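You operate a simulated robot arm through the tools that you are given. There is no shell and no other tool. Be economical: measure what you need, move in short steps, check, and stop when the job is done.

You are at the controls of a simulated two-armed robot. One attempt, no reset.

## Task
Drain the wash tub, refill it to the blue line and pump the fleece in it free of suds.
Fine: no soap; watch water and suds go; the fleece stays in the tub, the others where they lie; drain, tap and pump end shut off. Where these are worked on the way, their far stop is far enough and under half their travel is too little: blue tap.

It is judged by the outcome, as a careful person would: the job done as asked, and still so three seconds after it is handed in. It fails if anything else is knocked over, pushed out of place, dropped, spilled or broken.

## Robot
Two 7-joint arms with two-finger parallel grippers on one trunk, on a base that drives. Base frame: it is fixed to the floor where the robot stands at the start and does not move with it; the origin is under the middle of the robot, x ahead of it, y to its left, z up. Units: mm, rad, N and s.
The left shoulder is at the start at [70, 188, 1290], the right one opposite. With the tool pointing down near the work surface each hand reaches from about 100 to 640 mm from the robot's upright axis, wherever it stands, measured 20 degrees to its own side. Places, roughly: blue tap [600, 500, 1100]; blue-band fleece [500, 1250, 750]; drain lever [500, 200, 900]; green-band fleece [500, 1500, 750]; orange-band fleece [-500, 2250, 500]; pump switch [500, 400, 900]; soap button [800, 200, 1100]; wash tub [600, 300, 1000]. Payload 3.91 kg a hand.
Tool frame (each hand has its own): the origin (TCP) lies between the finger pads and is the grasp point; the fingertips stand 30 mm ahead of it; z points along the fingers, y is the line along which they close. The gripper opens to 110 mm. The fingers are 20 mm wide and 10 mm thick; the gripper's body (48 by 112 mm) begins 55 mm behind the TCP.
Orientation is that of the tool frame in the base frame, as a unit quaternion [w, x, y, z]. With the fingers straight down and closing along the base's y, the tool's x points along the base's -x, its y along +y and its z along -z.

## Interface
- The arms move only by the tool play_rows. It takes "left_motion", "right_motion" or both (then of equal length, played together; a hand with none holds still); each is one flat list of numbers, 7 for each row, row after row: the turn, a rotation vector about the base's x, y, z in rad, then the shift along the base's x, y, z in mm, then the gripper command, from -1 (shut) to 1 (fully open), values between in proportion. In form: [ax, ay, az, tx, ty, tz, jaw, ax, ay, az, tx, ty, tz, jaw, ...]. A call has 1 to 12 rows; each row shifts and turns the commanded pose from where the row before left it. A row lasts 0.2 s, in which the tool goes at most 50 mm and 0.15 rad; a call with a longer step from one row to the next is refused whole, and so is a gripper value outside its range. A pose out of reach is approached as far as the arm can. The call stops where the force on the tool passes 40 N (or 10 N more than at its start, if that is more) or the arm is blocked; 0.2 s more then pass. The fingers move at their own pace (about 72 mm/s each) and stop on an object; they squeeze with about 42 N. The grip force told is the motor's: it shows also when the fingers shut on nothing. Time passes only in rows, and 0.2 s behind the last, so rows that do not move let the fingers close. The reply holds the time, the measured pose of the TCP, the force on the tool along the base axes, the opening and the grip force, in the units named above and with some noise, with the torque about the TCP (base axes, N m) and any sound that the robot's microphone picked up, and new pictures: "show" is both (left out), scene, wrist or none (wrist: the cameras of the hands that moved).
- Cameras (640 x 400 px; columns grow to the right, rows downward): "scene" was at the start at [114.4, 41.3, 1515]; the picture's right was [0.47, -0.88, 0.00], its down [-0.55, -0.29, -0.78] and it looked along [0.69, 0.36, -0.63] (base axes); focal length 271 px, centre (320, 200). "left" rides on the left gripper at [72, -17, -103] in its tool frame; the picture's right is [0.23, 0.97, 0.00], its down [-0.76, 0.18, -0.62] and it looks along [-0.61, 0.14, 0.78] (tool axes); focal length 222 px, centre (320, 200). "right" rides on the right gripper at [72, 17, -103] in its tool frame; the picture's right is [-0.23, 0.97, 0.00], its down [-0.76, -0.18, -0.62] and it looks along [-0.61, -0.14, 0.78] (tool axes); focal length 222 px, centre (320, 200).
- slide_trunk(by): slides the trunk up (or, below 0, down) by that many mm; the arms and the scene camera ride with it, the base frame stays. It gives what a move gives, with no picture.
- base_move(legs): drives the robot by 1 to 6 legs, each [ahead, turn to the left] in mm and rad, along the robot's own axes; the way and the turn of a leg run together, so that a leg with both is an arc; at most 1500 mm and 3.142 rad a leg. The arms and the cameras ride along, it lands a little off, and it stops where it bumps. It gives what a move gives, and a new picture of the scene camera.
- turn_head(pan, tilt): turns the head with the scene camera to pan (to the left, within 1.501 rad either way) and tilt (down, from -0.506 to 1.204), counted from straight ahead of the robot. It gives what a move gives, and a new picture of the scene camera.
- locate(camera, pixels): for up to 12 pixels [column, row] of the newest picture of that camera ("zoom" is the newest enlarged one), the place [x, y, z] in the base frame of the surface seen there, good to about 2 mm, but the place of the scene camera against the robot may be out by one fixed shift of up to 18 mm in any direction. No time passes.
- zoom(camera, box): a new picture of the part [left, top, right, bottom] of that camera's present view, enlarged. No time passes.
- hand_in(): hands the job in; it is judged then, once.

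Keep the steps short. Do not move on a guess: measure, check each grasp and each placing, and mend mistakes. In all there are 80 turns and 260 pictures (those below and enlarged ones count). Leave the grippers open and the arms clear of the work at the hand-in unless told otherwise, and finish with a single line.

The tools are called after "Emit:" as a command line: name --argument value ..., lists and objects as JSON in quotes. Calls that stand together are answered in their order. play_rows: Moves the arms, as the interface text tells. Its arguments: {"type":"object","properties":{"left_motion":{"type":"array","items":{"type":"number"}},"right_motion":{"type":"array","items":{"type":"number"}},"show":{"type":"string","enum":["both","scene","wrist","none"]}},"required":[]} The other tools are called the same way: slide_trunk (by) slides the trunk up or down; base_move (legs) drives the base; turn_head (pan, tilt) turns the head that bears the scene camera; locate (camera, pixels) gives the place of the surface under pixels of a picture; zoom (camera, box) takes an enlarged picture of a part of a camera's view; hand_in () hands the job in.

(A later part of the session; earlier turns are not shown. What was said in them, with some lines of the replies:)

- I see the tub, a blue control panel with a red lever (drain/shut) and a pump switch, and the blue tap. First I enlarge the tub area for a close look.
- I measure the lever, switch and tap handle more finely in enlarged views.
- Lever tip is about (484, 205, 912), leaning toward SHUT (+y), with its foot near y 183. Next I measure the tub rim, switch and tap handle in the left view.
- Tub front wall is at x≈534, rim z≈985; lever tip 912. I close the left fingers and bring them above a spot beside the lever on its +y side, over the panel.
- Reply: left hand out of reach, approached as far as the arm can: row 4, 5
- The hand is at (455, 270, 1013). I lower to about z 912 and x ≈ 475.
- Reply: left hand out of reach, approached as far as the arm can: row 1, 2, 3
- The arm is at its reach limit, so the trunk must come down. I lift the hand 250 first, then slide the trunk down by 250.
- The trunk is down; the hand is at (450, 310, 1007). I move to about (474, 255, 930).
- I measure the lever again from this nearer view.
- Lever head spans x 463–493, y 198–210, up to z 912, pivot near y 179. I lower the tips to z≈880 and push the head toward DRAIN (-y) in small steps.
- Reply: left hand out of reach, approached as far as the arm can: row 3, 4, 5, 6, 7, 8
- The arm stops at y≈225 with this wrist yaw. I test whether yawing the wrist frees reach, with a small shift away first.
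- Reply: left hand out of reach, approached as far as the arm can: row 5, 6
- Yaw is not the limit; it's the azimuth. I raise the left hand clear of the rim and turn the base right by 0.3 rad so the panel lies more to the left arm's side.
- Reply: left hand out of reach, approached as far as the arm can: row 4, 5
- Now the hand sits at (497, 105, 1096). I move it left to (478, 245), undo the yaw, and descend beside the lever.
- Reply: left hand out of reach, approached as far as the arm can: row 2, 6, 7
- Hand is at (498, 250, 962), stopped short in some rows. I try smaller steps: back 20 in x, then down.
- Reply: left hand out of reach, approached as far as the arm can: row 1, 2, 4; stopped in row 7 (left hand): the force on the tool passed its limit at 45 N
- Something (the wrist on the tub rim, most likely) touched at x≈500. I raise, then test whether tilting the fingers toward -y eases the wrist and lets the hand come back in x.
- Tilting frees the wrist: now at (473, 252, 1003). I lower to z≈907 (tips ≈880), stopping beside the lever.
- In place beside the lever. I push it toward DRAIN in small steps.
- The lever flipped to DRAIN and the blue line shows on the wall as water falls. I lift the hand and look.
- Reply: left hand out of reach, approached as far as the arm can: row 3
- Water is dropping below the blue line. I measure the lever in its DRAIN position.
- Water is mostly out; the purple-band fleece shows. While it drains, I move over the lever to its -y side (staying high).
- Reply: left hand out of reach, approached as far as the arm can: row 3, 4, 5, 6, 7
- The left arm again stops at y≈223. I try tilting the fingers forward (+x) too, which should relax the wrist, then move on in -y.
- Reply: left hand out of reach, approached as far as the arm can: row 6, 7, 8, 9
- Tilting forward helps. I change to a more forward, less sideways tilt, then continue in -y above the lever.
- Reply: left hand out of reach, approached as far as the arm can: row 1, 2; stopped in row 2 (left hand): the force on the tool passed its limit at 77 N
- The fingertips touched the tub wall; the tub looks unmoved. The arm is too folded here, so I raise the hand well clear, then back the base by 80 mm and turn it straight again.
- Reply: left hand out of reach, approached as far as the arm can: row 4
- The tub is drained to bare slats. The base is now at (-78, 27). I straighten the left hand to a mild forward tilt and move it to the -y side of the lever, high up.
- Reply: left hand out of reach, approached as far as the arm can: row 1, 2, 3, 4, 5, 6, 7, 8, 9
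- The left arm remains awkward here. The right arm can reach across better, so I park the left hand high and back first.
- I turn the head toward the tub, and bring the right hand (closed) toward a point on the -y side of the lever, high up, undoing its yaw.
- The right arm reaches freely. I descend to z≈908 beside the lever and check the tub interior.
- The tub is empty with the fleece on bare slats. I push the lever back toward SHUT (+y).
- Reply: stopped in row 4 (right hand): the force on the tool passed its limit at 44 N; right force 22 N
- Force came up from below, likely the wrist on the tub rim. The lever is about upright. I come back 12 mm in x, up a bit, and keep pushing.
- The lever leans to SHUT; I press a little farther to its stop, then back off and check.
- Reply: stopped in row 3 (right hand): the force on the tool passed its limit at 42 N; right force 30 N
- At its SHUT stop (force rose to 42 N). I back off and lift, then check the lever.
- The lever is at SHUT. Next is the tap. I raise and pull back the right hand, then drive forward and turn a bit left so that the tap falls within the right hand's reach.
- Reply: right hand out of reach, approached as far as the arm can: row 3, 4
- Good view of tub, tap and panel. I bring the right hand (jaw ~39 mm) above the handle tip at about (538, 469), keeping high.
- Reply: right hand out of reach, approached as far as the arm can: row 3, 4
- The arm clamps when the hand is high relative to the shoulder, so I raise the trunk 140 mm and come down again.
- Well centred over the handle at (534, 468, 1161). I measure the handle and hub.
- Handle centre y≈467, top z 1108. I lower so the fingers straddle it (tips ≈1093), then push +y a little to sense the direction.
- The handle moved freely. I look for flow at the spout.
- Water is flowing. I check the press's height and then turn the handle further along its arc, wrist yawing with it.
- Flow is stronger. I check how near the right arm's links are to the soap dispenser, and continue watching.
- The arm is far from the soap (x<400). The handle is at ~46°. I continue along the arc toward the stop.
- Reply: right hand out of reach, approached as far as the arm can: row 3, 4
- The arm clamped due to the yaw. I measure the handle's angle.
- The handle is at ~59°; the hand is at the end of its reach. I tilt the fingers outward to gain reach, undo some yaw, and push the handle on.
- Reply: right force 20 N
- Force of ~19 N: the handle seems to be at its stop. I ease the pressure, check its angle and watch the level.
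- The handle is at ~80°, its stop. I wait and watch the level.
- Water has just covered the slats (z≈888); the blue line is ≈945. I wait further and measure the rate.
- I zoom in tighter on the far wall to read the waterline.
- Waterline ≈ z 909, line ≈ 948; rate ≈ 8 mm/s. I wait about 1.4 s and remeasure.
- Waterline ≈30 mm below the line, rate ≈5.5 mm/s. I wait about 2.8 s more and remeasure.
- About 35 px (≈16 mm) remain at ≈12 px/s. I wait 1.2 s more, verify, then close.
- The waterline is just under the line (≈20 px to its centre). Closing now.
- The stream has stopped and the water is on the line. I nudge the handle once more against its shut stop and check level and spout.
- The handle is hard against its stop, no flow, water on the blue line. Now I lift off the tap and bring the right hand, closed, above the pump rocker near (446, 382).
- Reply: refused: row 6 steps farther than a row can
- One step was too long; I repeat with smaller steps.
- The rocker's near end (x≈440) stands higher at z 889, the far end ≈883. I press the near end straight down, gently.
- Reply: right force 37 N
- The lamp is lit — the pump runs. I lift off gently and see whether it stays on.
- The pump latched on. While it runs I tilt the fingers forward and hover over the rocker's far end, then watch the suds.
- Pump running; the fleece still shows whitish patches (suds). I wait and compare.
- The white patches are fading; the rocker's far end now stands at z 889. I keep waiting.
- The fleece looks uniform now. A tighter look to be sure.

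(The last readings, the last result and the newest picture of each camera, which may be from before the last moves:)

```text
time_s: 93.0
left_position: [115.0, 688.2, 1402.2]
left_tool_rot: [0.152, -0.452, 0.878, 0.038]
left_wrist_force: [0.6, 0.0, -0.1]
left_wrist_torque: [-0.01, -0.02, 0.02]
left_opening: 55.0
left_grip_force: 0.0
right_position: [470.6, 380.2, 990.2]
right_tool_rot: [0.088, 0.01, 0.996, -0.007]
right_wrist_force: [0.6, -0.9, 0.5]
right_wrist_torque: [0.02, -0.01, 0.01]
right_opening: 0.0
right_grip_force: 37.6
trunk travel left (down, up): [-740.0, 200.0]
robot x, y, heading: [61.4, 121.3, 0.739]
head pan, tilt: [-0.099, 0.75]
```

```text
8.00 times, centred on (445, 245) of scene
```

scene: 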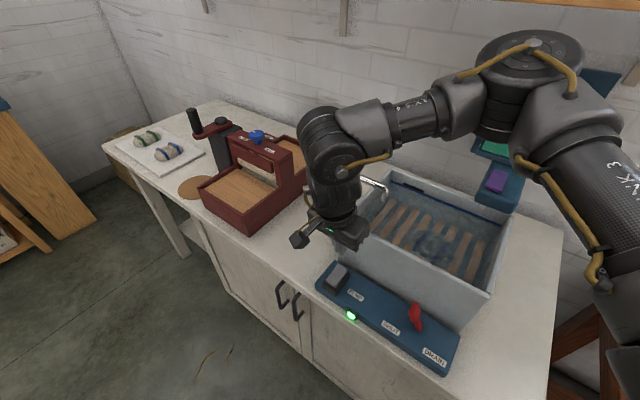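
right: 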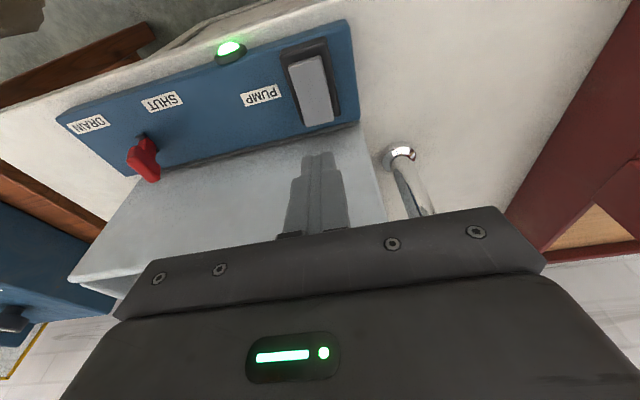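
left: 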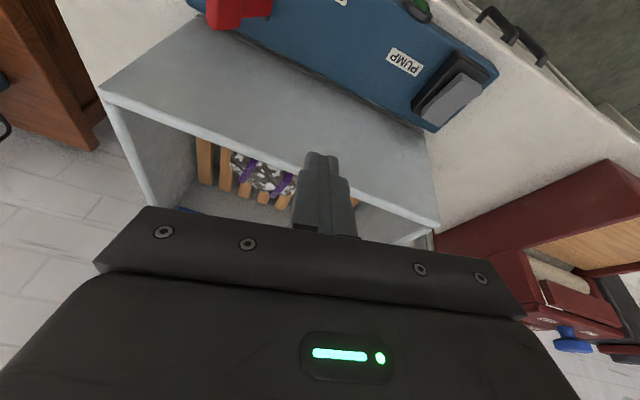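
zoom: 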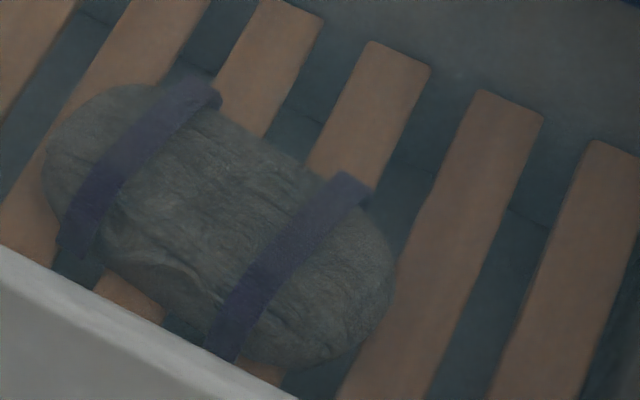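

Suds are gone. I press the rocker's far end (x≈482) to switch the pump off.

Emit:
play_rows --right_motion '[0, 0, 0, 7, 1, -35, -1, 0, 0, 0, 0, 0, -28, -1, 0, 0, 0, 0, 0, -8, -1, 0, 0, 0, 0, 0, -4, -1, 0, 0, 0, 0, 0, -3, -1, 0, 0, 0, 0, 0, -3, -1, 0, 0, 0, 0, 0, -3, -1, 0, 0, 0, 0, 0, 0, -1]'

```text
time_s: 94.6
left_position: [112.9, 684.4, 1403.8]
left_tool_rot: [0.155, -0.45, 0.879, 0.038]
left_wrist_force: [-0.3, -0.3, 0.3]
left_wrist_torque: [-0.03, 0.01, 0.02]
left_opening: 54.9
left_grip_force: 0.1
right_position: [476.2, 383.9, 913.7]
right_tool_rot: [0.091, 0.01, 0.996, -0.002]
right_wrist_force: [-6.3, -9.1, 23.5]
right_wrist_torque: [-0.27, 0.3, 0.1]
right_opening: 0.0
right_grip_force: 37.9
trunk travel left (down, up): [-740.0, 200.0]
robot x, y, heading: [61.3, 125.5, 0.744]
head pan, tilt: [-0.099, 0.75]
stopped in row 7 (right hand): the force on the tool passed its limit at 44 N (the readings are from after the stop); the commanded pose is now the measured one
```

scene: 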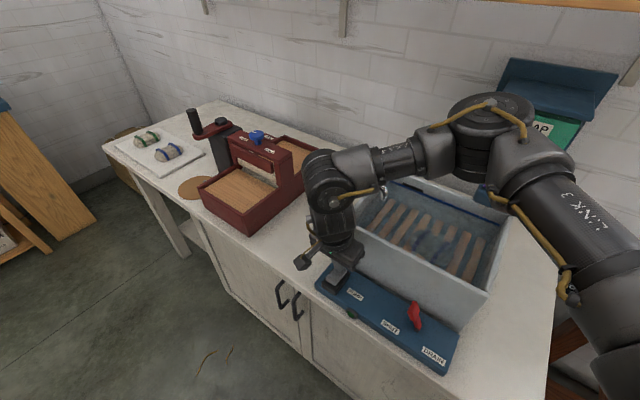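
right: 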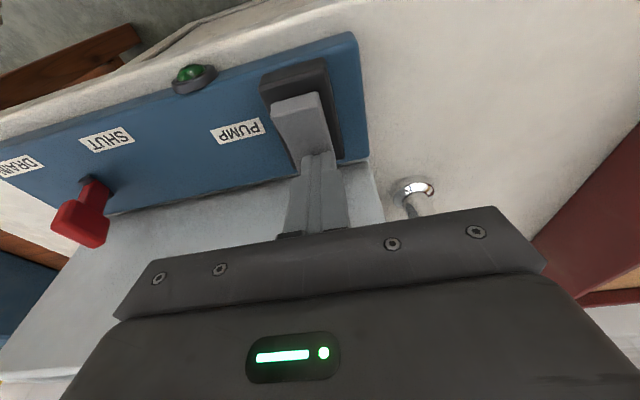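

The lamp is out: pump off. I lift away, pull the hand back and open it.

Emit:
play_rows --right_motion '[0, 0, 0, 0, 0, 15, -1, 0, 0, 0, -5, 0, 40, -1, 0, 0, 0, -15, -5, 40, -1, 0, 0, 0, -20, -10, 40, -1, 0, 0, 0, -25, -15, 35, 0, 0, 0, 0, -25, -15, 35, 0.6, 0, 0, 0, -15, -10, 20, 1, 0, 0, 0, 0, 0, 0, 1, 0, 0, 0, 0, 0, 0, 1]' --left_motion '[0, 0, 0, 0, 0, 0, 0, 0, 0, 0, 0, 0, 0, 0, 0, 0, 0, 0, 0, 0, 0, 0, 0, 0, 0, 0, 0, 0, 0, 0, 0, 0, 0, 0, 0.5, 0, 0, 0, 0, 0, 0, 1, 0, 0, 0, 0, 0, 0, 1, 0, 0, 0, 0, 0, 0, 1, 0, 0, 0, 0, 0, 0, 1]' --show "scene"

Emit:
zoom --camera "scene" --box '[290, 140, 530, 370]'

Emit:
zoom --camera "scene" --box '[380, 180, 500, 280]'

```text
time_s: 96.6
left_position: [115.3, 687.3, 1400.3]
left_tool_rot: [0.153, -0.451, 0.878, 0.037]
left_wrist_force: [1.2, -0.4, -0.3]
left_wrist_torque: [0.01, -0.01, -0.02]
left_opening: 110.3
left_grip_force: 0.1
right_position: [374.0, 333.2, 1137.7]
right_tool_rot: [0.09, 0.01, 0.996, -0.004]
right_wrist_force: [-0.1, 0.0, 0.1]
right_wrist_torque: [0.0, -0.01, -0.01]
right_opening: 110.2
right_grip_force: 0.1
trunk travel left (down, up): [-740.0, 200.0]
robot x, y, heading: [56.0, 118.9, 0.743]
head pan, tilt: [-0.099, 0.75]
```

scene: 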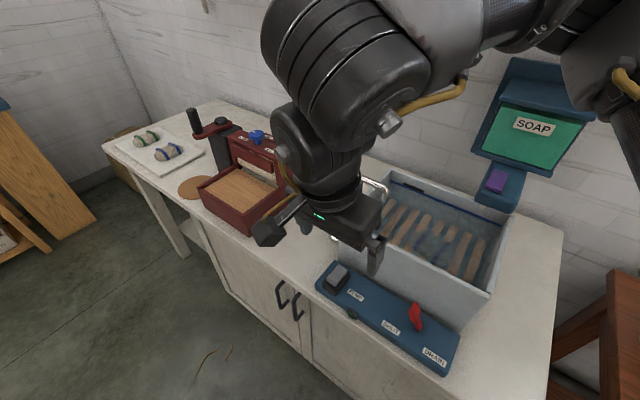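

```text
1.74 times, centred on (410, 255) of scene
```

zoom: 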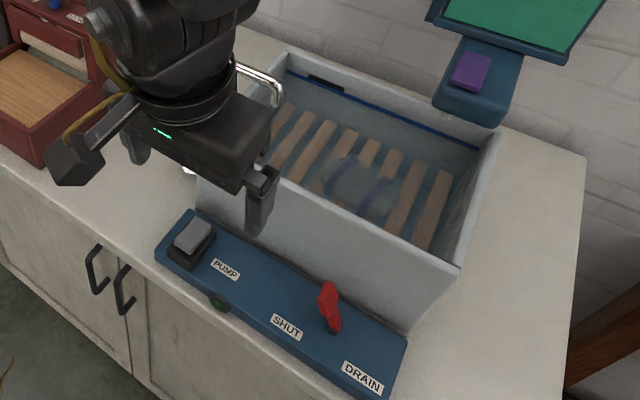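

```text
4.00 times, centred on (440, 230) of scene
```

zoom: 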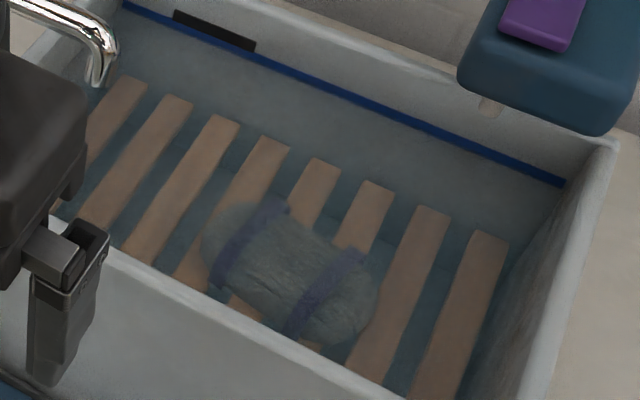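

Drain is shut, the lamp is out, the spout is dry, the water sits on the blue line, the fleece is clear of suds, and both hands are open and clear. Handing in.

Emit:
hand_in

```text
The job is handed in.
```

The tub is drained and refilled to the blue line, the fleece is free of suds and still in the tub, no soap was used, and the drain, tap and pump are shut off; the left hand's fingertips hit the tub's front wall once, with no visible shift.
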